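You operate a simulated robot arm through the tools that you are given. There is no shell and no other tool. Be economical: measure what you need, move in short steps, check, and stop when the job is done.

The job below is to be done with a simulated robot arm. You get a single attempt, and the scene is never put back.

Task
Clear the parts bin lid: ball and dust go in the scrap tub.
Fine: the pink ball first; then sweep with the blue brush into the white dustpan, tip it out and put both back where they lay. Set down upright: blue brush. What is to be rubbed or washed off counts as gone when no trace of it is left.
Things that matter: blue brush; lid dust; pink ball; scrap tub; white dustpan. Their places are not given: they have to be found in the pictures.

It is judged by the outcome, as a careful person would: the job done as asked, and still so three seconds after it is handed in. It fails if anything else is knocked over, pushed out of place, dropped, spilled or broken. A push-on lid holds only when it is set on centred and level and pressed home; a screw cap is set on level and turned clockwise until tight.

Robot
A 7-joint arm with a two-finger parallel gripper, fixed in place. Base frame: the origin is at the foot of the arm, x ahead of it, y to its left, z up. Readings come in m, rad, newtons and seconds.
With the tool pointing down near the work surface it reaches from about 0.22 to 0.68 m from the base axis. Its first joint turns from -1.152 to 1.152 rad. Payload 2.4 kg.
The TCP is the grasp point between the finger pads, 0.03 m short of the fingertips. In the tool frame z runs along the fingers and y along their closing line. Largest opening 0.094 m; finger width 0.028, thickness 0.01; the body of the gripper, 0.05 by 0.096 m, starts 0.055 m behind the TCP.
Orientation is that of the tool frame in the base frame, as a unit quaternion [x, y, z, w]. With the fingers straight down and closing along the base's y, the tool's x points along the base's -x, its y along +y and its z along -z.

Tools
- The arm moves only by the tool send_rows. Its argument "steps" is a list of rows, each an object of numbers (a shift or turn left out is 0, a gripper value left out holds the last): "jaw": the closure, from 0 (fully open) to 1 (shut); "dx", "dy", "dz": the shift along the tool's x, y, z in units of 30 mm (1.0 is 30 mm); "ax", "ay", "az": the turn, a rotation vector about the tool's x, y, z in units of 8 degrees (1.0 is 8 degrees). In form: [{"jaw": .., "dx": .., "dy": .., "dz": .., "ax": .., "ay": .., "az": ..}, ...]. A call has 1 to 20 rows; each row shifts and turns the commanded pose from where the row before left it, along the tool's axes as they then stand. A call with a number of a shift or a turn outside -1 to 1 is refused whole. Rows are played at 5 a second. More than 0.05 m and 0.15 rad between two rows, or a gripper value outside its range, and nothing of the call is played. Where a pose cannot be reached the arm comes as near as it can. A force on the tool above 40 N (or 10 N above the force at the start of the call, whichever is more), or a blocked arm, ends the call early, and 0.2 s more pass. Each finger travels about 0.153 m/s and halts on what it meets, pressing with about 40 N; the grip force reading is that of the motor and also rises with nothing between the fingers. The clock runs only during rows and for 0.2 s after the last one: add rows that do not move to give the fingers time. The reply holds the time, the measured pose of the TCP, the force on the tool along the base axes, the opening and the grip force, in the units named above and with some noise, with the torque about the TCP (base axes, N m) and any sound that the robot's microphone picked up, and new pictures: "views" is both (left out), scene, wrist or none.
- Cameras (640 x 400 px; columns grow to the right, rows downward): "scene" is fixed at [0.0222, 0.4609, 1.4471]; the picture's right is [-0.89, -0.46, 0.00], its down [-0.24, 0.47, -0.85] and it looks along [0.39, -0.75, -0.53] (base axes); focal length 375 px, centre (320, 200). "wrist" rides on the gripper at [0.076, 0.014, -0.102] in the tool frame; the picture's right is [-0.18, 0.98, 0.00], its down [-0.75, -0.14, -0.64] and it looks along [-0.63, -0.12, 0.77] (tool axes); focal length 243 px, centre (320, 200).
- probe_pixels(camera, pixels): for up to 12 pixels [column, row] of the newest picture of that camera ("zoom" is the newest enlarged one), the place [x, y, z] in the base frame of the surface seen there, good to about 0.002 m. The clock stands still meanwhile.
- inspect(camera, box): a new picture of the part [left, top, right, bottom] of that camera's present view, enlarged. The clock stands still meanwhile.
- finish_job(): hands the job in; it is judged then, once.

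Keep the steps short. Do not move on a guess: measure, check each grasp and each placing, and mend mistakes. In all there are 80 turns and 200 pictures (those below and enlarged ones count). Leave the gripper open and the arm clear of the work at the hand-in unless told otherwise, and finish with a single line.

The tools are called as a command line: name --argument value ..., lists and objects as JSON in quotes. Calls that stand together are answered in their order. send_rows: Moves the arm, as the interface text tells. Its arguments: {"type":"object","properties":{"steps":{"type":"array","items":{"type":"object","properties":{"jaw":{"type":"number"},"dx":{"type":"number"},"dy":{"type":"number"},"dz":{"type":"number"},"ax":{"type":"number"},"ay":{"type":"number"},"az":{"type":"number"}}}},"views":{"type":"string","enum":["both","scene","wrist","none"]}},"required":["steps"]} The other tools are called the same way: probe_pixels (camera, pixels) gives the place of the surface under pixels of a picture; inspect (camera, box) takes an enlarged picture of a part of a camera's view; finish_job () hands the job in.

At the start:

```text
clock: 0.0
tcp_pos: [0.319, -0.0057, 1.1265]
tcp_rot: [0.001, 1.0, -0.001, 0.0]
wrist_force: [-0.6, -0.1, -0.1]
moment: [-0.01, 0.04, -0.03]
width: 0.0939
gripper_force: 0.0
```

scene: 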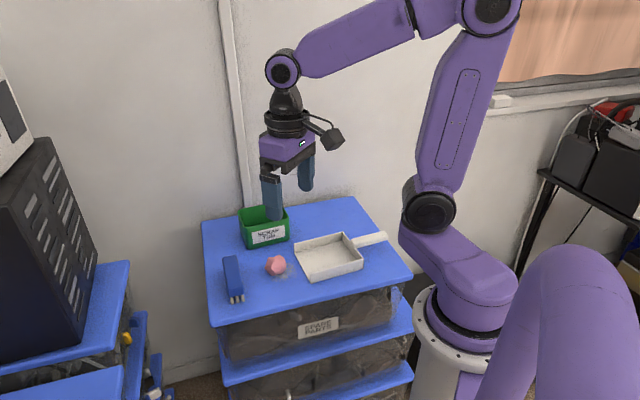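
wrist: 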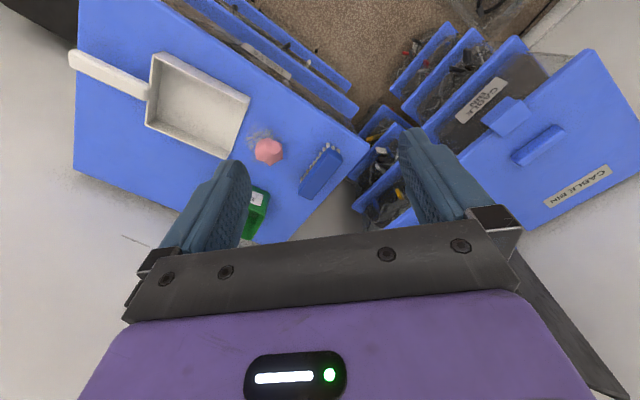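

I see the lid with the tub, ball, brush and pan. First I enlarge the scene view around them and probe key points.

inspect --camera "scene" --box '[190, 190, 420, 334]'

inspect --camera "wrist" --box '[60, 20, 380, 220]'

probe_pixels --camera "scene" --pixels '[[275, 263], [232, 262], [240, 285], [330, 258], [375, 238], [264, 218], [238, 212], [288, 206], [245, 240], [290, 236], [215, 300], [283, 275]]'

```text
2.78 times, centred on (305, 262) of scene
```

zoom: 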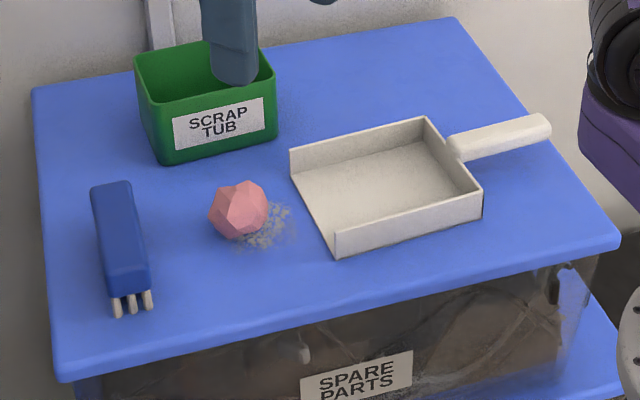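

```text
2.00 times, centred on (220, 120) of wrist
```

zoom: 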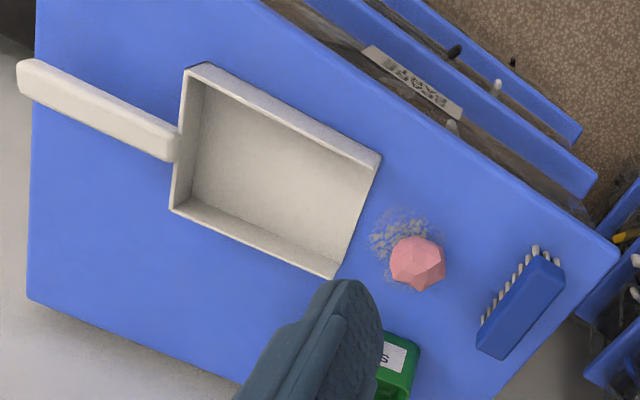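

```text
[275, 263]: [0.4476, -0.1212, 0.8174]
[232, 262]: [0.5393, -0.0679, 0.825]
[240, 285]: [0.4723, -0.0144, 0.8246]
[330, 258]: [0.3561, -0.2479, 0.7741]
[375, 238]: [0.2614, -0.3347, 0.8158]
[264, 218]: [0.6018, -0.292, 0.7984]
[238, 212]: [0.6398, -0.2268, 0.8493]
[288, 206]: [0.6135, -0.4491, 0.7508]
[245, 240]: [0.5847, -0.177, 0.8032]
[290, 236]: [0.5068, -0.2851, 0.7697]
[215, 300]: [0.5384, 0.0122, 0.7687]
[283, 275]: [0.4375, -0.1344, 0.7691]
```

The lid surface is near z 0.769. I probe the wrist zoom for the brush, pan, ball and dust outlines.

probe_pixels --camera "zoom" --pixels '[[538, 262], [558, 275], [505, 353], [482, 343], [520, 305], [488, 310], [534, 250], [418, 255], [372, 240], [408, 215], [425, 230], [390, 275]]'

probe_pixels --camera "zoom" --pixels '[[24, 76], [30, 65], [24, 90], [170, 150], [165, 130], [175, 160], [187, 72], [207, 66], [379, 158], [335, 275], [172, 208], [280, 160]]'

```text
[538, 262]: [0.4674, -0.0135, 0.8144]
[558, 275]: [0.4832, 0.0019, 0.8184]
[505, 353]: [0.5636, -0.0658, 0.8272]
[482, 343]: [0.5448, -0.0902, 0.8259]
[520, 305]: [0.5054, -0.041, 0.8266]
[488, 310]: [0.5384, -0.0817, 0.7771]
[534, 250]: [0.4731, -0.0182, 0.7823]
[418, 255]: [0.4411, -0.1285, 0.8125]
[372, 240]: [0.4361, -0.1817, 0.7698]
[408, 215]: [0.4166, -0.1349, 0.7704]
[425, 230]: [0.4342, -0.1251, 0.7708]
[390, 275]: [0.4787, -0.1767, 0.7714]
```

```text
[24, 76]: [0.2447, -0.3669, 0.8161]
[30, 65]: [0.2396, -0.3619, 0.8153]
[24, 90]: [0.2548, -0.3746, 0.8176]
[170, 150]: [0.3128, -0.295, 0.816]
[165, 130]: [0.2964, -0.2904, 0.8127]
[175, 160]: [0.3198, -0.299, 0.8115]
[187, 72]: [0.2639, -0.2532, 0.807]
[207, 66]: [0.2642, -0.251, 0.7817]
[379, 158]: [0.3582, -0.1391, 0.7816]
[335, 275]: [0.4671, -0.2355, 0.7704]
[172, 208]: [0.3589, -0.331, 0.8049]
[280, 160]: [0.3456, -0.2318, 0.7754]
```

The ball is near (0.447, -0.13). The pan opens toward (+x, +y), and the brush stands bristles down. I move above the ball and turn the fingers so they close parallel to the pan lip.

send_rows --steps '[{"jaw": 0, "dx": -0.71, "dy": -0.69, "dz": 0.9}, {"dx": -0.71, "dy": -0.69, "dz": 0.9}, {"dx": -0.71, "dy": -0.69, "dz": 0.9}, {"dx": -0.71, "dy": -0.69, "dz": 0.9}, {"dx": -0.71, "dy": -0.69, "dz": 0.9}, {"dx": -0.71, "dy": -0.69, "dz": 0.9}, {"az": -0.96}, {"az": -0.96}, {"az": -0.96}, {"az": -0.96}, {"az": -0.96}, {"az": -0.96}, {}]'

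```text
clock: 2.8
tcp_pos: [0.4462, -0.1316, 0.9664]
tcp_rot: [-0.392, 0.92, 0.0, 0.0]
wrist_force: [0.1, 0.0, -0.3]
moment: [-0.02, -0.02, -0.01]
width: 0.0941
gripper_force: 0.0
```

scene: 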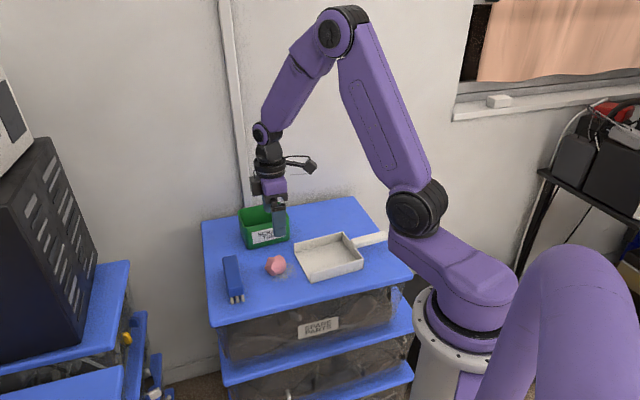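
wrist: 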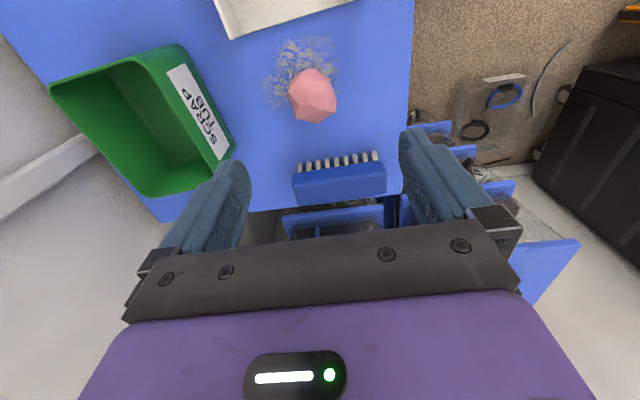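

Good view. I probe the ball, dust edges, tub rim and brush.

inspect --camera "wrist" --box '[200, 0, 420, 138]'

probe_pixels --camera "wrist" --pixels '[[312, 95], [291, 95], [336, 95], [315, 72], [310, 118], [265, 85], [290, 40], [330, 42], [275, 103], [335, 65], [231, 36], [219, 5]]'

probe_pixels --camera "wrist" --pixels '[[54, 87], [182, 48], [232, 150], [150, 195], [150, 55], [160, 130], [293, 177], [385, 168], [386, 193], [296, 204], [300, 165], [376, 155]]'

```text
2.90 times, centred on (310, 69) of wrist
```

zoom: 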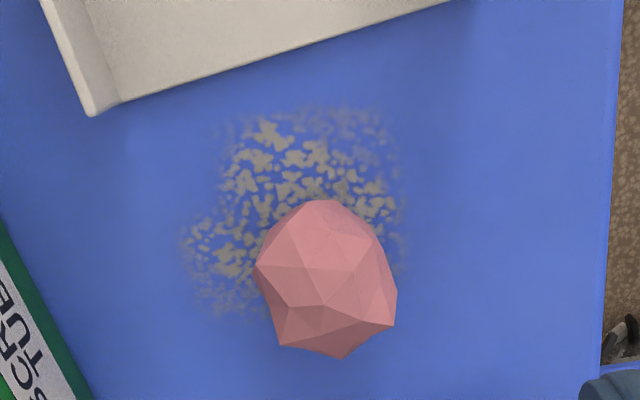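

```text
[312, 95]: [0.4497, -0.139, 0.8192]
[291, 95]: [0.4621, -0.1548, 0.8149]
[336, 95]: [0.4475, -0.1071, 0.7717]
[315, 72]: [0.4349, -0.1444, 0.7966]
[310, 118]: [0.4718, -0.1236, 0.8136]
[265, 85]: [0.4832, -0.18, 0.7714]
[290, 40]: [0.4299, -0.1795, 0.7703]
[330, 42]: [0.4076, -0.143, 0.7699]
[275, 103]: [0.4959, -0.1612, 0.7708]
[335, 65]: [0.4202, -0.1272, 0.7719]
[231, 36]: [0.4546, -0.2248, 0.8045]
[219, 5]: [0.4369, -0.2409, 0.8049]
```

```text
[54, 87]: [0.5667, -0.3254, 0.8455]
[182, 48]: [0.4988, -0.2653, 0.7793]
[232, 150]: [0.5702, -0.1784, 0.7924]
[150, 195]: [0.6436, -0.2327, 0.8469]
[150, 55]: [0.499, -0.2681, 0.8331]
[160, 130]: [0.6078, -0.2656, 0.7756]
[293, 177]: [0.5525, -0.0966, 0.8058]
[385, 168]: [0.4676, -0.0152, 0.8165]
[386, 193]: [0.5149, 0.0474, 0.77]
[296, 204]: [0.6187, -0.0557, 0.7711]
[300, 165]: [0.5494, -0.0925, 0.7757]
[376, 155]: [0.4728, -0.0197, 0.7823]
```

The ball centre is about (0.457, -0.133, 0.795) with a radius of 0.026. I lower onto it with open fingers.

send_rows --steps '[{"dx": -0.2, "dy": -0.3, "dz": 0.6}, {"dz": 0.95}, {"dz": 0.95}, {"dz": 0.95}, {"dz": 0.95}, {"dz": 0.5}, {"dz": 0.4}, {}]'

```text
clock: 4.6
tcp_pos: [0.4549, -0.1334, 0.8072]
tcp_rot: [-0.392, 0.92, 0.0, 0.0]
wrist_force: [-0.3, 0.4, 0.8]
moment: [0.01, 0.0, 0.01]
width: 0.0942
gripper_force: 0.1
```

scene: 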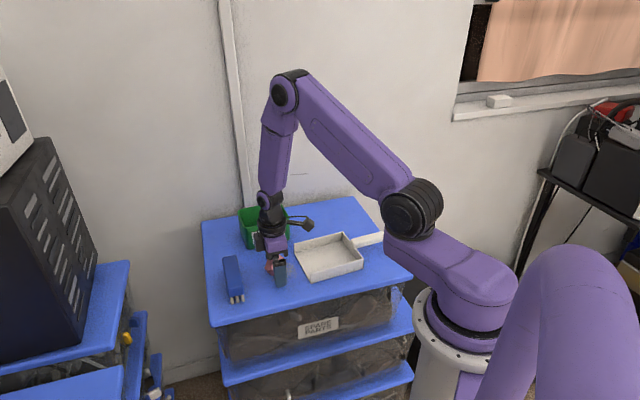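
wrist: 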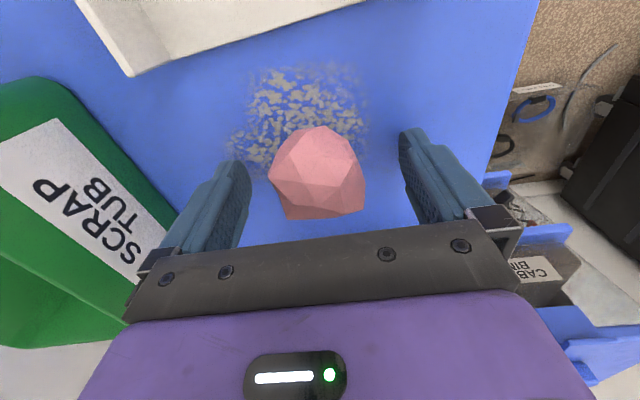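

The ball sits between the fingers, so I close and check the grip.

send_rows --steps '[{"jaw": 0.5}, {"jaw": 0.7}, {"jaw": 0.7}, {"jaw": 0.7}]' --views "wrist"

```text
clock: 5.6
tcp_pos: [0.4547, -0.1321, 0.8053]
tcp_rot: [-0.392, 0.92, 0.0, 0.001]
wrist_force: [0.2, -0.1, 0.6]
moment: [-0.03, -0.01, 0.02]
width: 0.0553
gripper_force: 40.7
```

wrist: 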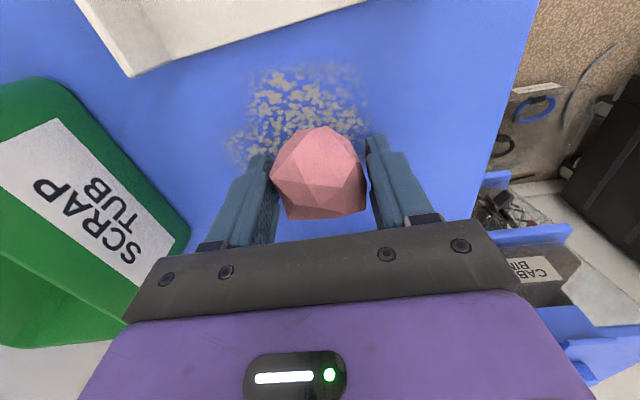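

It is gripped at 0.055 m width. I lift straight up, then turn so the fingers will close along the tub's long side.

send_rows --steps '[{"dz": -0.5}, {"dz": -0.95}, {"dz": -0.95}, {"dz": -0.95}, {"dz": -0.95}, {"dz": -0.8}, {"az": 0.94}, {"az": 0.94}, {"az": 0.94}, {"az": 0.94}, {"az": 0.94}, {"az": 0.94}, {"az": 0.94}, {"az": 0.94}, {"az": 0.94}, {"az": 0.94}, {"az": 0.94}, {"az": 0.94}, {}]'

```text
clock: 9.6
tcp_pos: [0.4566, -0.1326, 0.9601]
tcp_rot: [0.376, 0.927, 0.0, 0.0]
wrist_force: [-0.2, -0.1, -0.4]
moment: [0.0, 0.0, 0.0]
width: 0.0548
gripper_force: 40.0
```

scene: 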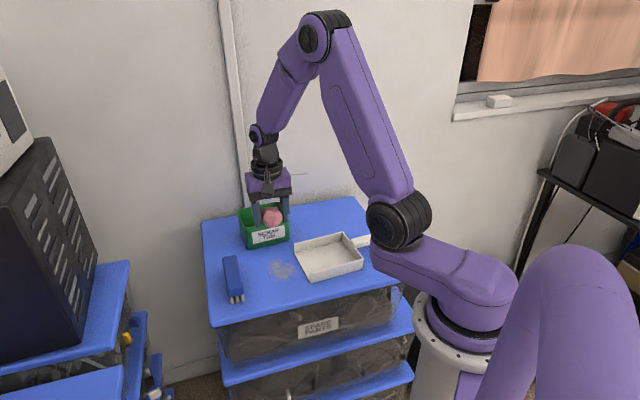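
wrist: 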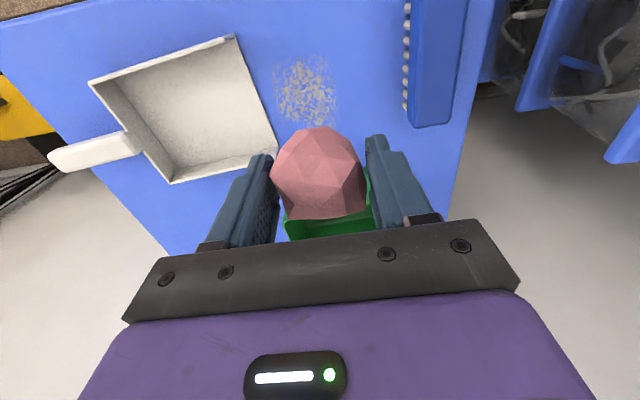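

Clear overhead view. I probe the pan rim, lip, dust and brush from here.

inspect --camera "wrist" --box '[30, 0, 480, 200]'

probe_pixels --camera "wrist" --pixels '[[234, 38], [276, 152], [173, 182], [91, 82], [55, 158], [140, 142], [226, 45], [266, 150], [255, 95], [232, 50], [180, 175], [128, 135]]'

probe_pixels --camera "wrist" --pixels '[[276, 90], [300, 60], [318, 60], [335, 85], [310, 122], [290, 112], [412, 122], [450, 124], [416, 40], [463, 40], [404, 105], [404, 10]]'

```text
1.42 times, centred on (255, 100) of wrist
```

zoom: 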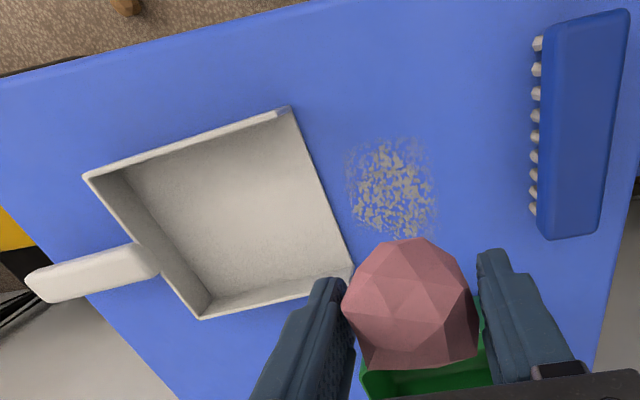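

```text
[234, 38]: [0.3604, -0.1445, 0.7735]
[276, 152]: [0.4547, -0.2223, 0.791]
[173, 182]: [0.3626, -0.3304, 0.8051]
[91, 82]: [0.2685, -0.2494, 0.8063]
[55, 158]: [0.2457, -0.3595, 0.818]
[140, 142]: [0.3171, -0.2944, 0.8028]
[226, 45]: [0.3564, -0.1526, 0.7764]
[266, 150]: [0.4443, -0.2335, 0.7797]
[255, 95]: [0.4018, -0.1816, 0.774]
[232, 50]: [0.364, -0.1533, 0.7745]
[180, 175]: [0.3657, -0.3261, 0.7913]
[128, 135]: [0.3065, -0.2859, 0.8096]
```

```text
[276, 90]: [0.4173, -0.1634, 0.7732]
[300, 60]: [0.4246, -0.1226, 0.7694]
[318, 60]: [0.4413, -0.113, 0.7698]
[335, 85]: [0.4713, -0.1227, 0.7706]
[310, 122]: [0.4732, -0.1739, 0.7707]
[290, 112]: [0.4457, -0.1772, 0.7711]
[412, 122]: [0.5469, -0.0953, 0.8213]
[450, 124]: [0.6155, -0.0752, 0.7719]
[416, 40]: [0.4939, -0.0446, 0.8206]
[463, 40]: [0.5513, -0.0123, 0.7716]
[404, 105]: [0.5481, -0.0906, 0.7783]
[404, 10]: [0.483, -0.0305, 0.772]
```

The pan's heading is about 49.5° with the lip midpoint at (0.408, -0.183). Now I carry the ball over the tub centre, about (0.571, -0.25), staying high.

send_rows --steps '[{"dx": -0.92, "dy": -0.03}, {"dx": -0.92, "dy": -0.03}, {"dx": -0.92, "dy": -0.03}, {"dx": -0.92, "dy": -0.03}, {"dx": -0.92, "dy": -0.03}, {"dx": -0.86, "dy": -0.01}, {}]'

```text
clock: 11.2
tcp_pos: [0.571, -0.2517, 0.959]
tcp_rot: [0.376, 0.927, 0.0, 0.0]
wrist_force: [0.3, -0.7, -0.4]
moment: [0.01, 0.0, -0.03]
width: 0.0547
gripper_force: 39.9
```

scene: 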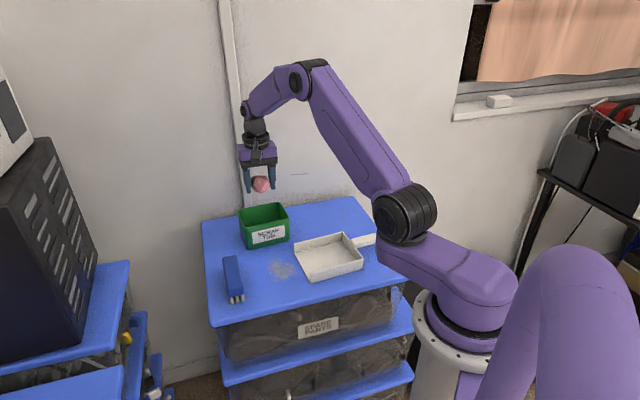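
wrist: 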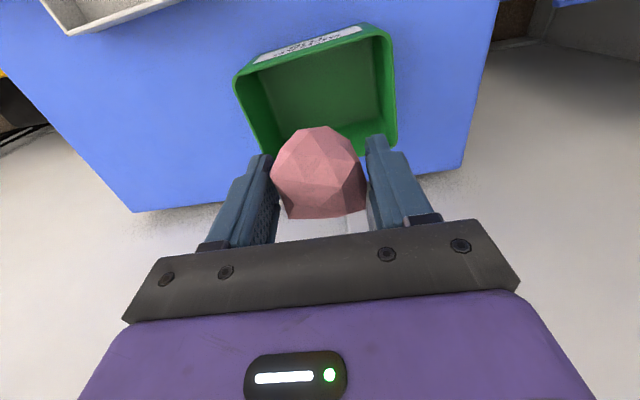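

Checking the tub's rim corners in both views before lowering.

inspect --camera "scene" --box '[220, 160, 316, 256]'

probe_pixels --camera "wrist" --pixels '[[237, 80], [385, 33], [395, 138], [262, 150], [315, 45], [380, 85], [250, 110], [320, 100], [265, 75], [370, 50]]'

probe_pixels --camera "scene" --pixels '[[239, 211], [246, 223], [289, 214], [279, 203], [265, 219], [262, 208]]'

```text
4.17 times, centred on (268, 208) of scene
```

zoom: 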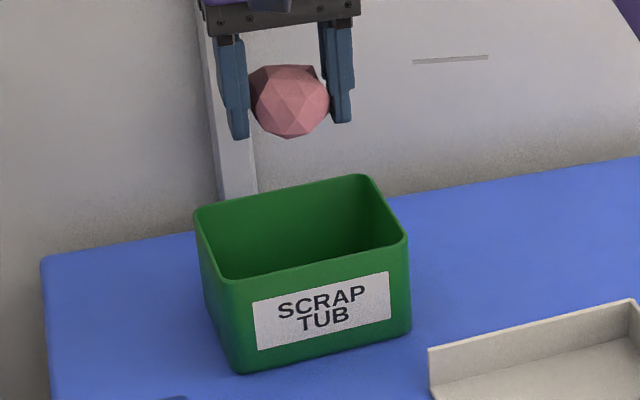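

```text
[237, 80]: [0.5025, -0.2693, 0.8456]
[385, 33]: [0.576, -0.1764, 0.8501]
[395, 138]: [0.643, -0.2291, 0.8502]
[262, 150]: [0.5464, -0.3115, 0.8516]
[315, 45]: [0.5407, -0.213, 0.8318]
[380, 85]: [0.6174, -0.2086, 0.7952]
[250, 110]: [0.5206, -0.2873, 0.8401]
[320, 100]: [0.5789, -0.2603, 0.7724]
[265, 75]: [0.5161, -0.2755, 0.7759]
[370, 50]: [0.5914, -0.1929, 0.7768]
```

```text
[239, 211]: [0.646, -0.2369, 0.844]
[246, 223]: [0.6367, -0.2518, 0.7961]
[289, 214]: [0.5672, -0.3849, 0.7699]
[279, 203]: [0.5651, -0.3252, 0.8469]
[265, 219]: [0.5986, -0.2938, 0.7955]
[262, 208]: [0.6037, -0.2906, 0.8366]
```

The tub centre is (0.572, -0.250). I turn 5° to line up with it and lower the ball inside.

send_rows --steps '[{"az": -0.65}, {"dz": 0.9}, {"dz": 0.9}, {"dz": 0.9}, {"dz": 0.9}, {"dz": 0.5}, {"dz": 0.36}, {}]'

```text
clock: 13.0
tcp_pos: [0.5692, -0.251, 0.8262]
tcp_rot: [0.333, 0.943, 0.0, 0.0]
wrist_force: [-0.7, -0.3, -0.7]
moment: [-0.03, -0.07, -0.02]
width: 0.0548
gripper_force: 40.4
```

scene: 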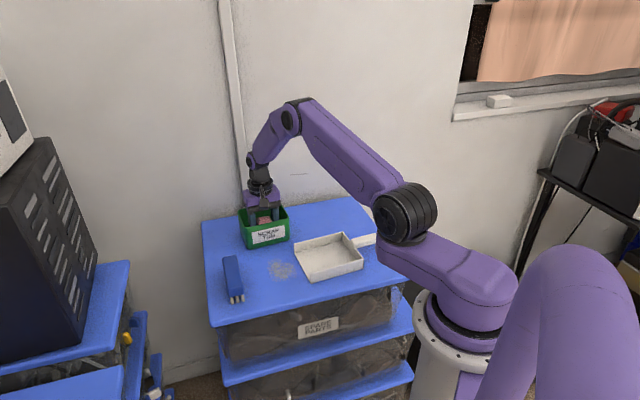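
wrist: 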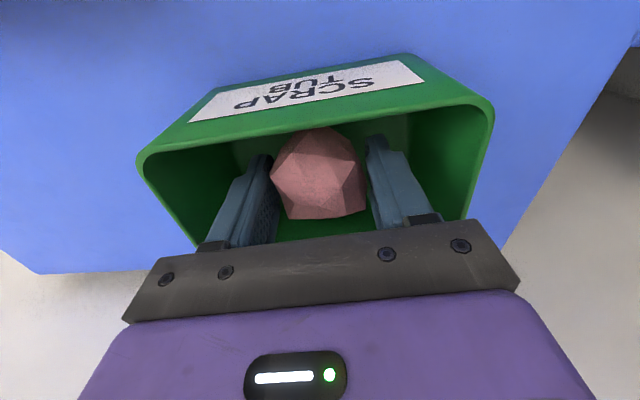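

The ball is inside the tub just above the floor. I open partway (0.074 m) and rise.

send_rows --steps '[{"jaw": 0.22}, {"jaw": 0.22}, {"dz": -0.5}, {"dz": -0.9}, {"dz": -0.9}, {"dz": -0.9}, {"dz": -0.9}, {"dz": -0.5}, {}]'

```text
clock: 15.0
tcp_pos: [0.5705, -0.2515, 0.9653]
tcp_rot: [0.333, 0.943, 0.0, 0.0]
wrist_force: [0.5, -0.1, -0.5]
moment: [0.02, 0.0, 0.0]
width: 0.0735
gripper_force: 0.1
```

scene: 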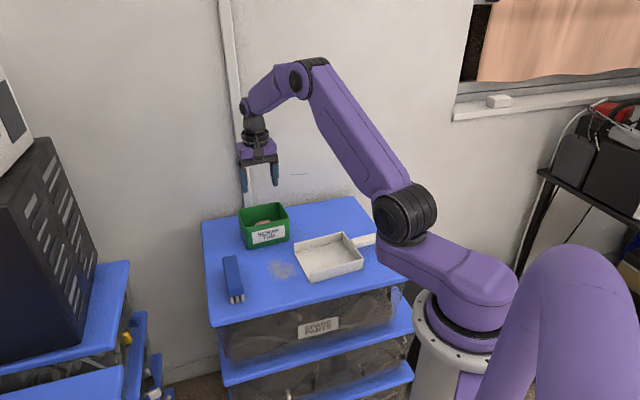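
wrist: 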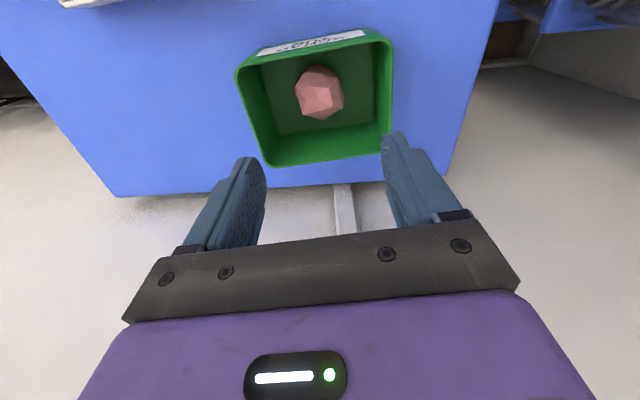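

The ball rests in the tub. I move above the brush at about (0.515, -0.042) and open fully.

send_rows --steps '[{"jaw": 0, "dx": 0.834, "dy": 0.609}, {"dx": 0.834, "dy": 0.609}, {"dx": 0.834, "dy": 0.609}, {"dx": 0.834, "dy": 0.609}, {"dx": 0.834, "dy": 0.609}, {"dx": 0.834, "dy": 0.609}, {"dx": 0.834, "dy": 0.609}, {"az": 0.57}, {}]'

```text
clock: 17.0
tcp_pos: [0.5148, -0.0407, 0.9648]
tcp_rot: [0.371, 0.929, 0.0, 0.0]
wrist_force: [0.8, 0.7, 0.6]
moment: [-0.01, 0.02, 0.0]
width: 0.094
gripper_force: 0.2
```

scene: 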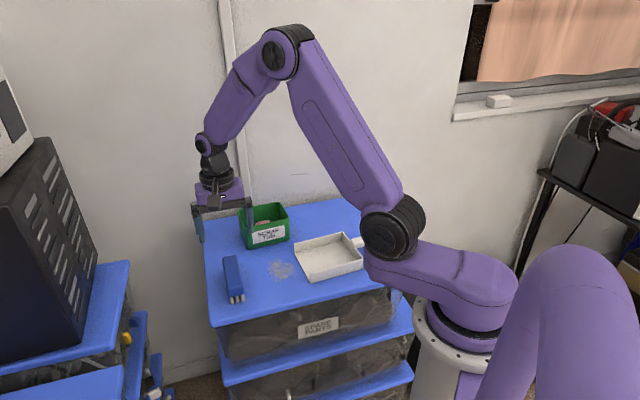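
wrist: 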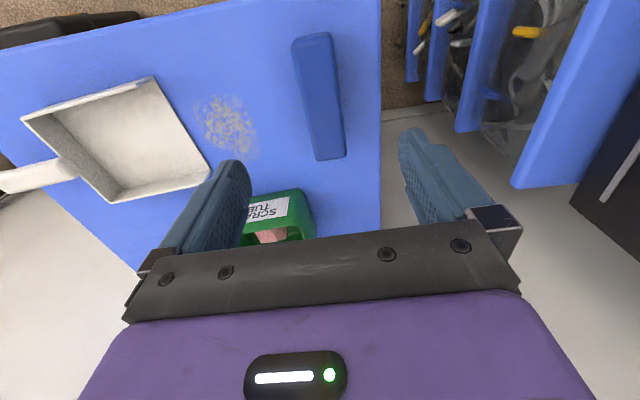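

I probe the brush's top corners and sides from here, and record its exact resting place.

inspect --camera "wrist" --box '[180, 10, 400, 180]'

probe_pixels --camera "wrist" --pixels '[[296, 42], [328, 37], [340, 152], [318, 156], [302, 45], [325, 45], [322, 150], [337, 148], [298, 70], [308, 125], [320, 95], [330, 80]]'

probe_pixels --camera "wrist" --pixels '[[205, 115], [225, 95], [245, 105], [258, 130], [245, 155], [215, 135], [150, 82], [207, 170], [180, 130], [198, 160], [150, 92], [110, 195]]'

```text
2.35 times, centred on (290, 95) of wrist
```

zoom: 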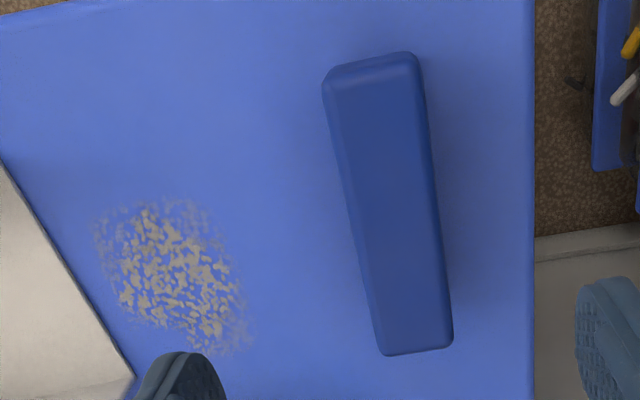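

```text
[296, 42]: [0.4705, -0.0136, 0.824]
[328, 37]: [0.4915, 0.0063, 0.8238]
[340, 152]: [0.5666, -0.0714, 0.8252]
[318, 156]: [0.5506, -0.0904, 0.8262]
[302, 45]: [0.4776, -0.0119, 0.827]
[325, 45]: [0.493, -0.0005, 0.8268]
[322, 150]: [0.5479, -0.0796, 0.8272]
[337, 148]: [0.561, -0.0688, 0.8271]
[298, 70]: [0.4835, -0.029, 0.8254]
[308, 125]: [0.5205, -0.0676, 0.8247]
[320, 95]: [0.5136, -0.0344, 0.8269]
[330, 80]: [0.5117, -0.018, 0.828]
```

```text
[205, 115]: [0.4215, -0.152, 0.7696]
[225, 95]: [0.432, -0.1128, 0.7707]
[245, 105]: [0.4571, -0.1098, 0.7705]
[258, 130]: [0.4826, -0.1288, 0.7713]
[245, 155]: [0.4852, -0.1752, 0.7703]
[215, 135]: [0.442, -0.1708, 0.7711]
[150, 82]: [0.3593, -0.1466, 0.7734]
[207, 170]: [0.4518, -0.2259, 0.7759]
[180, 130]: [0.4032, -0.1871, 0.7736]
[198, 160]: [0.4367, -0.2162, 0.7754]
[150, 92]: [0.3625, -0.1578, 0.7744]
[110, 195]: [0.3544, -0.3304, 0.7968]
```

The brush centre is (0.520, -0.042), its axis -45° and its top 0.827. I lower with fingers either side of the block.

send_rows --steps '[{"dx": -0.16, "dy": 0.08, "az": 0.17}, {"dz": 0.95}, {"dz": 0.95}, {"dz": 0.95}, {"dz": 0.95}, {"dz": 0.6}, {"dz": 0.49}, {}]'

```text
clock: 18.8
tcp_pos: [0.5211, -0.0406, 0.8184]
tcp_rot: [0.381, 0.925, 0.001, 0.0]
wrist_force: [-0.3, -0.3, -0.3]
moment: [0.0, 0.0, 0.02]
width: 0.094
gripper_force: 0.1
```

scene: 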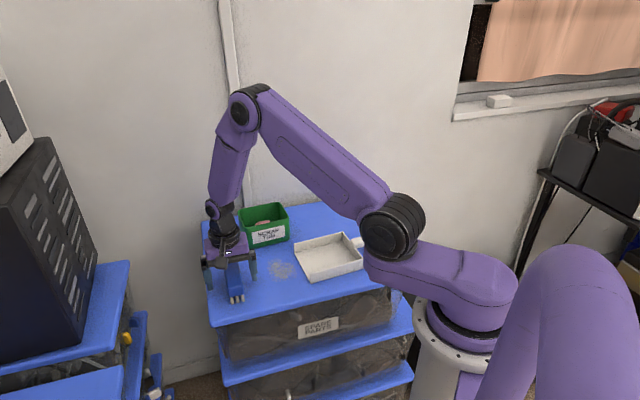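
wrist: 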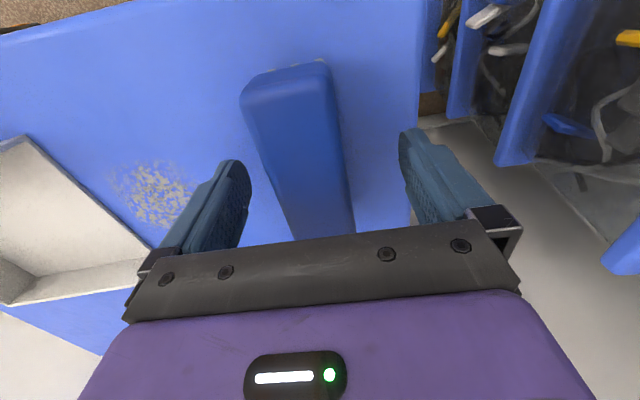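

The brush is between the fingers, so I close.

send_rows --steps '[{"jaw": 0.4}, {"jaw": 0.6}, {"jaw": 0.85}, {"jaw": 0.85}, {"jaw": 0.85}]'

```text
clock: 20.0
tcp_pos: [0.5201, -0.041, 0.8174]
tcp_rot: [0.38, 0.925, 0.0, 0.0]
wrist_force: [0.2, -0.1, 0.2]
moment: [-0.02, 0.0, 0.01]
width: 0.0418
gripper_force: 40.3
```

scene: 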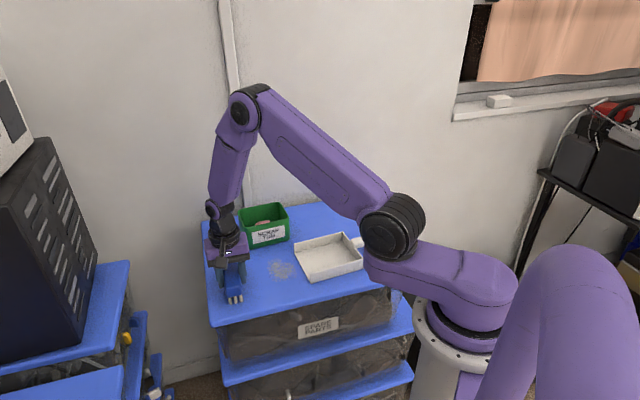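
wrist: 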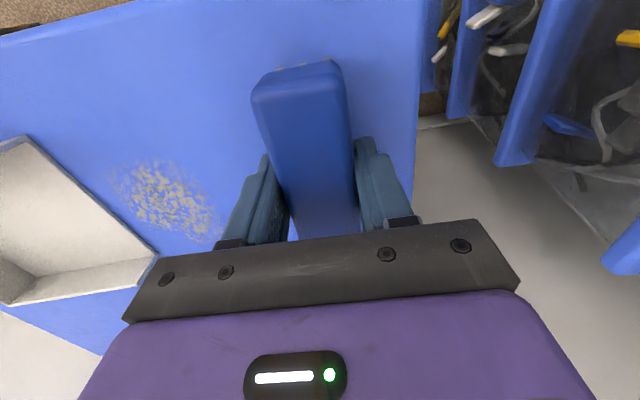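

Width reads 0.042, wider than the 0.03 I measured on top. I inspect before lifting.

inspect --camera "wrist" --box '[200, 40, 440, 250]'

inspect --camera "scene" --box '[190, 220, 290, 320]'

probe_pixels --camera "wrist" --pixels '[[253, 92], [343, 75], [263, 92], [335, 78], [275, 180], [350, 165], [285, 200], [300, 130], [325, 200], [310, 62]]'

```text
1.90 times, centred on (320, 145) of wrist
```

zoom: 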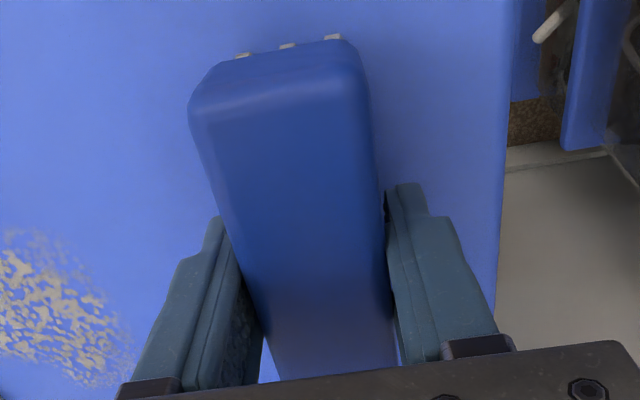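

```text
4.00 times, centred on (240, 270) of scene
```

zoom: 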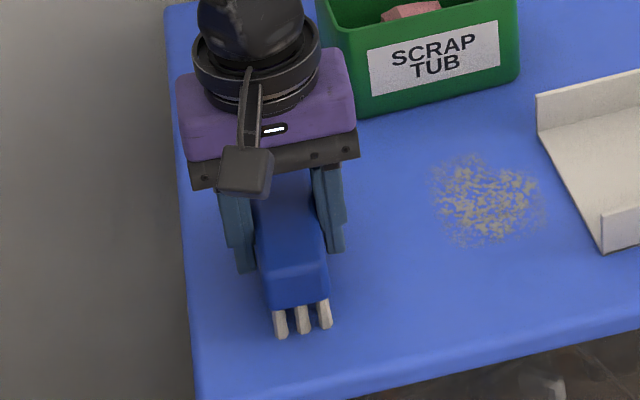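

```text
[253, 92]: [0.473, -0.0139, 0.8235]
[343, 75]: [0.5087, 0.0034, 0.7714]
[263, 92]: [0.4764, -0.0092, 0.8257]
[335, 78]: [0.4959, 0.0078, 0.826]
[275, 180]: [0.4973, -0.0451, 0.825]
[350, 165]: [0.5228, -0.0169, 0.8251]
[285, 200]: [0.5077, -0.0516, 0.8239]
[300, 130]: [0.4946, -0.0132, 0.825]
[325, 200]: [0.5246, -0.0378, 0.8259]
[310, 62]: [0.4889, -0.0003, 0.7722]
```

The block really is about 0.04 wide, so the grip is good. I lift 2 cm, align with the pan (4°), go to the start behind the dust and lower to floor height.

send_rows --steps '[{"dz": -0.7}, {"az": -0.51}, {"dy": -0.91, "dx": -0.17}, {"dy": -0.91, "dx": -0.18}, {}]'

```text
clock: 21.2
tcp_pos: [0.4948, -0.0921, 0.8372]
tcp_rot: [0.348, 0.938, 0.0, 0.001]
wrist_force: [0.2, -0.3, -0.8]
moment: [-0.02, -0.04, 0.03]
width: 0.0415
gripper_force: 40.5
```

scene: 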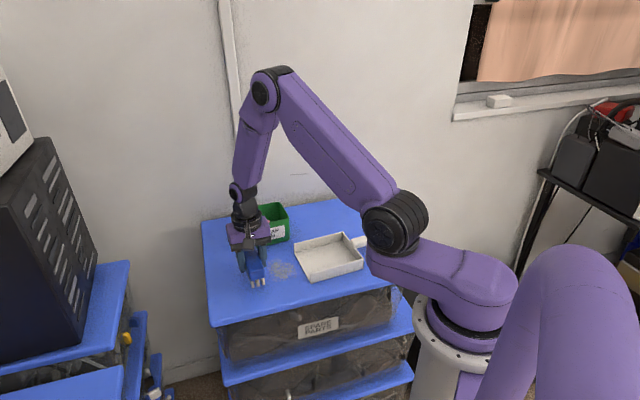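
wrist: 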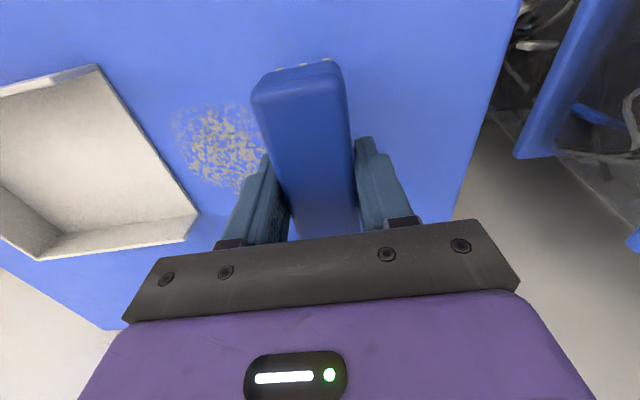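

The brush is behind the dust and square with the pan mouth. I lower to the lid and make a first stroke that stops short of the lip.

send_rows --steps '[{"dz": 0.4}, {"dz": 0.33}, {"dy": -0.5}, {"dy": -0.5}, {"dy": -0.5}, {"dy": -0.5}, {"dy": -0.5}, {"dy": -0.5}, {}]'

```text
clock: 22.9
tcp_pos: [0.4403, -0.1517, 0.8167]
tcp_rot: [0.347, 0.938, -0.001, 0.003]
wrist_force: [-2.9, -2.3, 8.8]
moment: [-0.13, 0.23, -0.02]
width: 0.0414
gripper_force: 39.9
stopped in row 8: the force on the tool passed its limit at 41 N (the readings are from after the stop); the commanded pose is now the measured one
```

scene: 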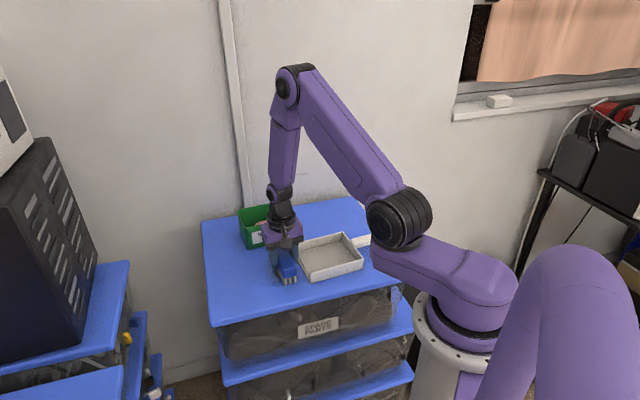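
wrist: 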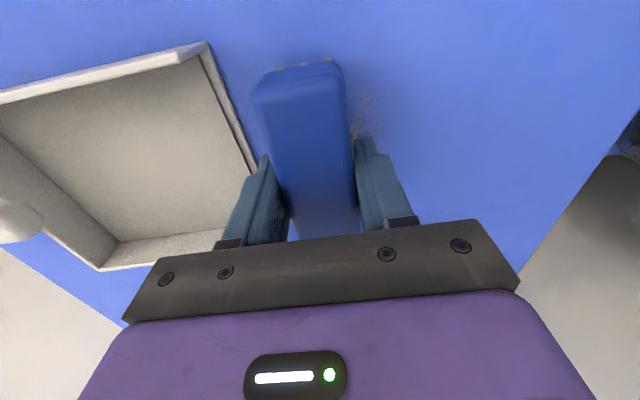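

The force limit tripped at u≈0.05. I inspect whether the pan moved and how the dust looks.

inspect --camera "wrist" --box '[100, 20, 420, 220]'

inspect --camera "scene" --box '[240, 210, 400, 310]'

probe_pixels --camera "wrist" --pixels '[[203, 48], [253, 168], [228, 110], [215, 90], [245, 165], [105, 265], [240, 100], [225, 75]]'

```text
2.00 times, centred on (260, 120) of wrist
```

zoom: 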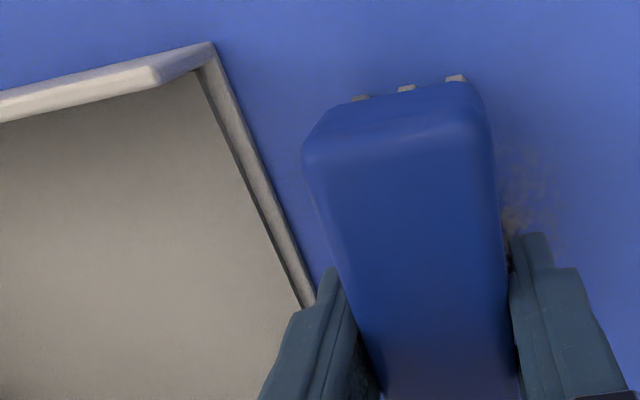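

```text
4.00 times, centred on (320, 260) of scene
```

zoom: 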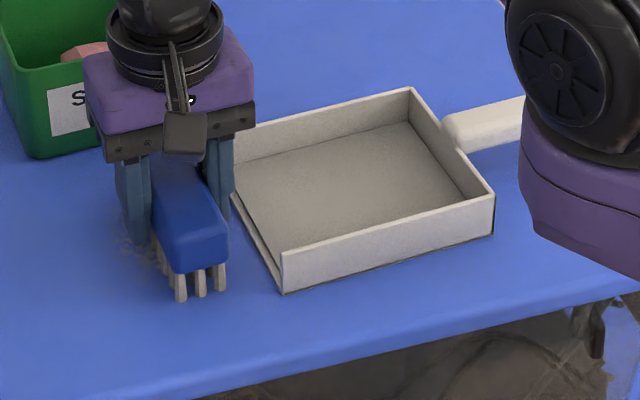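

```text
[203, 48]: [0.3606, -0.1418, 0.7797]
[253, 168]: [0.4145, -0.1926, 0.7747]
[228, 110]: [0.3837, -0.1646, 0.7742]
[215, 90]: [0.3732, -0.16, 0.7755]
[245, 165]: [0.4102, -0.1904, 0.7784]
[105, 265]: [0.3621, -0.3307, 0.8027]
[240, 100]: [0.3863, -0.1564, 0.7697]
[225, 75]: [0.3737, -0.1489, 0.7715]
```

The pan hasn't moved, its floor now looks dusty, and a faint trace remains behind the brush. I lift 5 cm and back off to look at the lid.

send_rows --steps '[{"dz": -0.5}, {"dz": -0.9, "dy": 0.5}, {"dy": 0.9, "dz": -0.8}, {"dy": 0.9, "dz": -0.8}, {"dy": 0.9}, {}]'

inspect --camera "wrist" --box '[60, 20, 320, 220]'

inspect --camera "scene" --box '[220, 210, 380, 310]'

```text
clock: 24.3
tcp_pos: [0.5034, -0.0785, 0.9062]
tcp_rot: [0.346, 0.938, 0.0, 0.003]
wrist_force: [0.1, 0.1, 0.8]
moment: [-0.01, -0.01, 0.02]
width: 0.0414
gripper_force: 40.0
```

scene: 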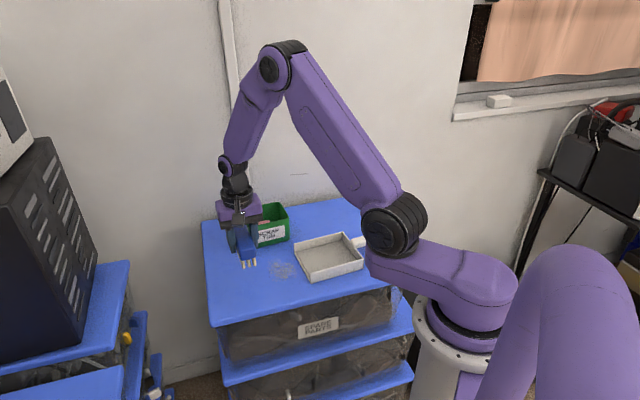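
wrist: 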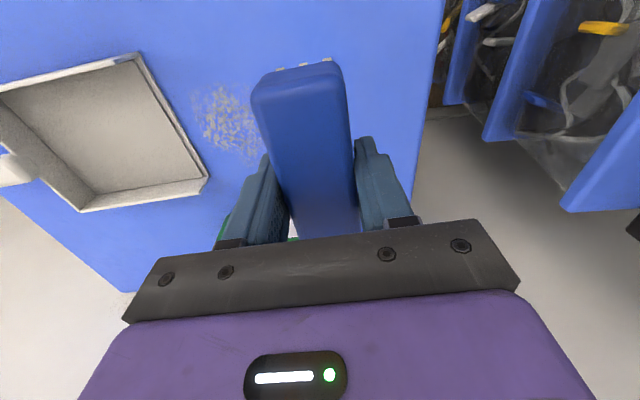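

```text
2.00 times, centred on (190, 120) of wrist
```

zoom: 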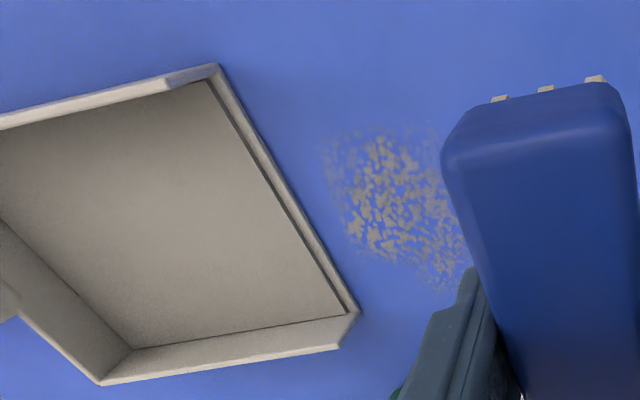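

```text
4.00 times, centred on (300, 260) of scene
```

zoom: 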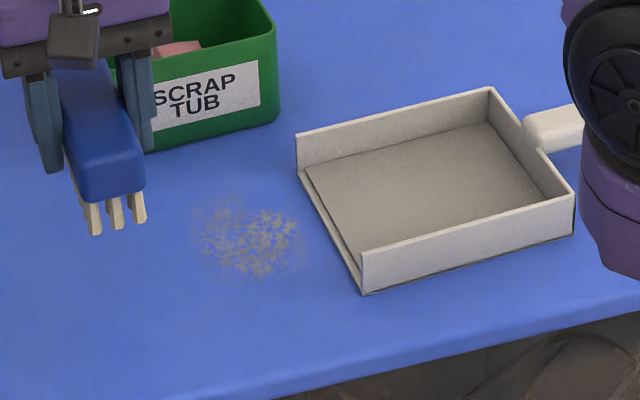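

Dust fades in place with each pass and collects in the pan. I do another stroke at near-contact height and check the force.

send_rows --steps '[{"dy": -0.5, "dz": 0.9}, {"dz": 0.95}, {"dz": 0.7}, {"dz": 0.4}, {"dy": -0.4}, {"dy": -0.4}, {"dy": -0.4}, {"dy": -0.4}, {"dy": -0.4}, {"dy": -0.4}, {"dy": -0.4}, {"dy": -0.4}]' --views "wrist"

```text
clock: 26.9
tcp_pos: [0.4307, -0.163, 0.8172]
tcp_rot: [0.345, 0.938, -0.001, 0.004]
wrist_force: [2.7, 3.8, 16.7]
moment: [0.43, 0.39, -0.18]
width: 0.0416
gripper_force: 39.8
```

wrist: 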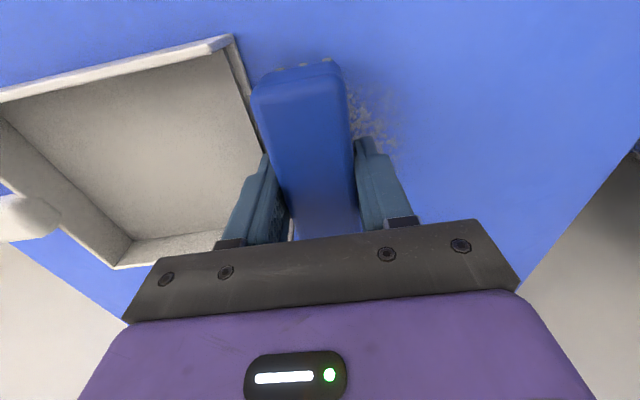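

Contact at 17 N and the pan is untouched. I lift, return, and look.

send_rows --steps '[{"dz": -0.8}, {"dy": 0.9, "dz": -0.4}, {"dy": 0.9}, {"dy": 0.9}, {"dy": 0.9}, {}]' --views "none"

inspect --camera "wrist" --box '[60, 20, 320, 220]'

inspect --camera "scene" --box '[220, 210, 380, 310]'

```text
clock: 28.3
tcp_pos: [0.502, -0.0799, 0.8513]
tcp_rot: [0.347, 0.938, 0.001, 0.002]
wrist_force: [-0.5, -1.0, -0.3]
moment: [-0.02, 0.02, -0.02]
width: 0.0416
gripper_force: 40.2
```

```text
2.00 times, centred on (190, 120) of wrist
```

zoom: 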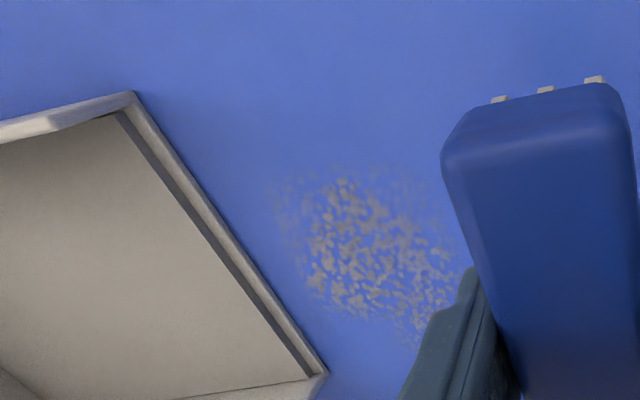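

```text
4.00 times, centred on (300, 260) of scene
```

zoom: 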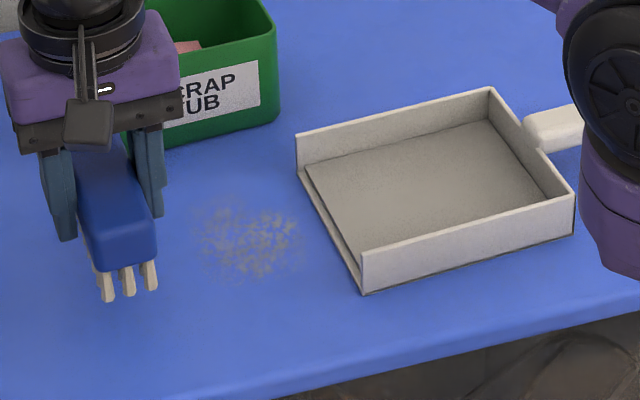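

It fades with every pass. I repeat the strokes, two per call, always toward the pan.

send_rows --steps '[{"dz": 0.7}, {"dz": 0.52}, {"dy": -0.72}, {"dy": -0.72}, {"dy": -0.72}, {"dy": -0.72}, {"dy": -0.72}, {"dz": -0.6}, {"dy": 0.9}, {"dy": 0.9}, {"dy": 0.9}, {"dy": 0.9}, {"dz": 0.6}, {"dy": -0.72}, {"dy": -0.72}, {"dy": -0.72}, {"dy": -0.72}, {"dy": -0.72}, {"dz": -0.6}]' --views "none"

send_rows --steps '[{"dy": 0.9}, {"dy": 0.9}, {"dy": 0.9}, {"dy": 0.9}, {"dz": 0.6}, {"dy": -0.72}, {"dy": -0.72}, {"dy": -0.72}, {"dy": -0.72}, {"dy": -0.72}, {"dz": -0.6}, {"dy": 0.9, "dz": -0.7}, {"dy": 0.9}, {"dy": 0.9}, {"dy": 0.9}, {}]' --views "wrist"

inspect --camera "scene" --box '[220, 210, 380, 310]'

```text
clock: 32.3
tcp_pos: [0.429, -0.1634, 0.8344]
tcp_rot: [0.347, 0.938, 0.0, 0.001]
wrist_force: [0.4, -0.5, -0.1]
moment: [-0.01, 0.0, 0.03]
width: 0.0417
gripper_force: 39.6
```

```text
clock: 35.7
tcp_pos: [0.5009, -0.0802, 0.858]
tcp_rot: [0.347, 0.938, 0.0, 0.003]
wrist_force: [-0.8, -0.4, -0.8]
moment: [0.02, -0.02, -0.01]
width: 0.0415
gripper_force: 39.7
```

wrist: 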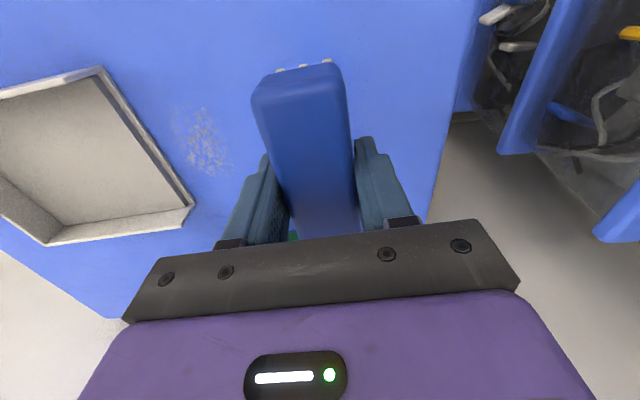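

```text
4.00 times, centred on (300, 260) of scene
```

zoom: 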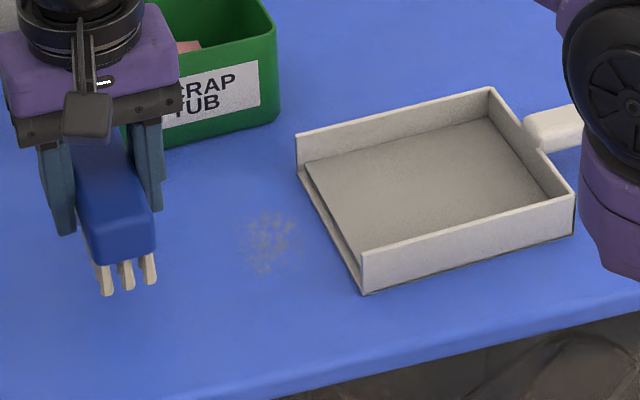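

Nearly gone; the remnant lies near the lip side. More strokes, slightly closer to the lip.

send_rows --steps '[{"dz": 0.7}, {"dz": 0.62}, {"dy": -0.77}, {"dy": -0.77}, {"dy": -0.77}, {"dy": -0.77}, {"dy": -0.77}, {"dz": -0.6}, {"dy": 0.9}, {"dy": 0.9}, {"dy": 0.9}, {"dz": 0.6}, {"dy": -0.54}, {"dy": -0.54}, {"dy": -0.54}, {"dy": -0.54}, {"dy": -0.54}, {"dz": -0.6}]' --views "none"

send_rows --steps '[{"dy": 0.9}, {"dy": 0.9}, {"dy": 0.9}, {"dz": 0.6}, {"dy": -0.54}, {"dy": -0.54}, {"dy": -0.54}, {"dy": -0.54}, {"dy": -0.54}, {"dz": -0.6}, {"dy": 0.9, "dz": -0.7}, {"dy": 0.9}, {"dy": 0.9}, {"dy": 0.9}, {}]' --views "wrist"

inspect --camera "scene" --box '[220, 210, 380, 310]'

inspect --camera "wrist" --box '[60, 20, 320, 220]'

```text
clock: 39.5
tcp_pos: [0.4258, -0.168, 0.8357]
tcp_rot: [0.347, 0.938, 0.001, 0.002]
wrist_force: [-0.8, 0.2, -2.1]
moment: [0.0, 0.0, 0.0]
width: 0.0414
gripper_force: 40.4
```

```text
clock: 42.7
tcp_pos: [0.4968, -0.0856, 0.8552]
tcp_rot: [0.347, 0.938, -0.001, 0.003]
wrist_force: [-0.2, -0.2, -0.1]
moment: [-0.02, 0.05, 0.03]
width: 0.0417
gripper_force: 39.8
```

wrist: 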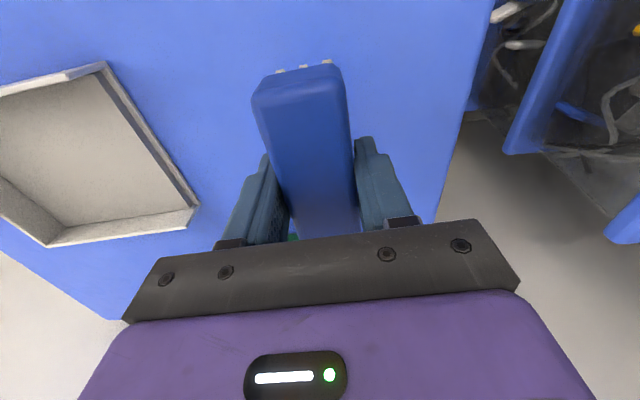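

```text
4.00 times, centred on (300, 260) of scene
```

zoom: 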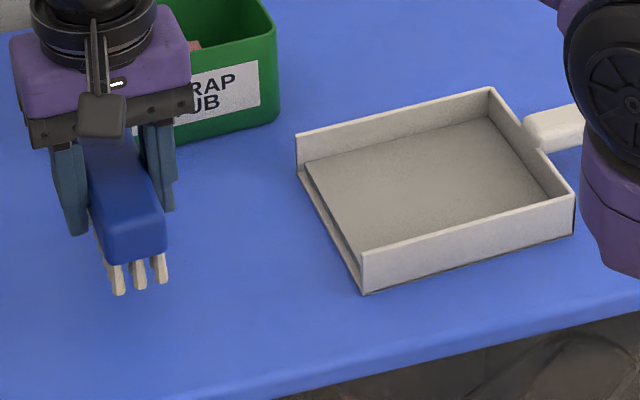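

```text
2.00 times, centred on (190, 120) of wrist
```

zoom: 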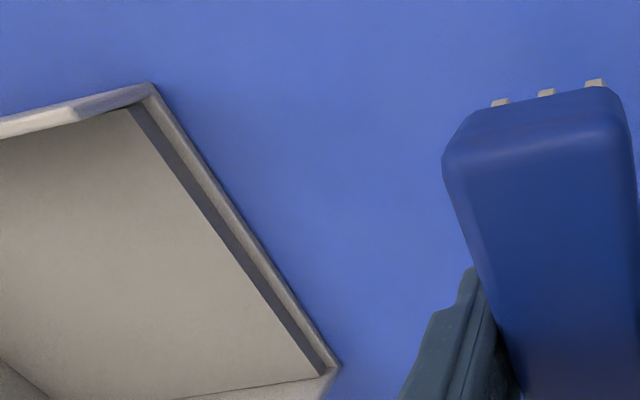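

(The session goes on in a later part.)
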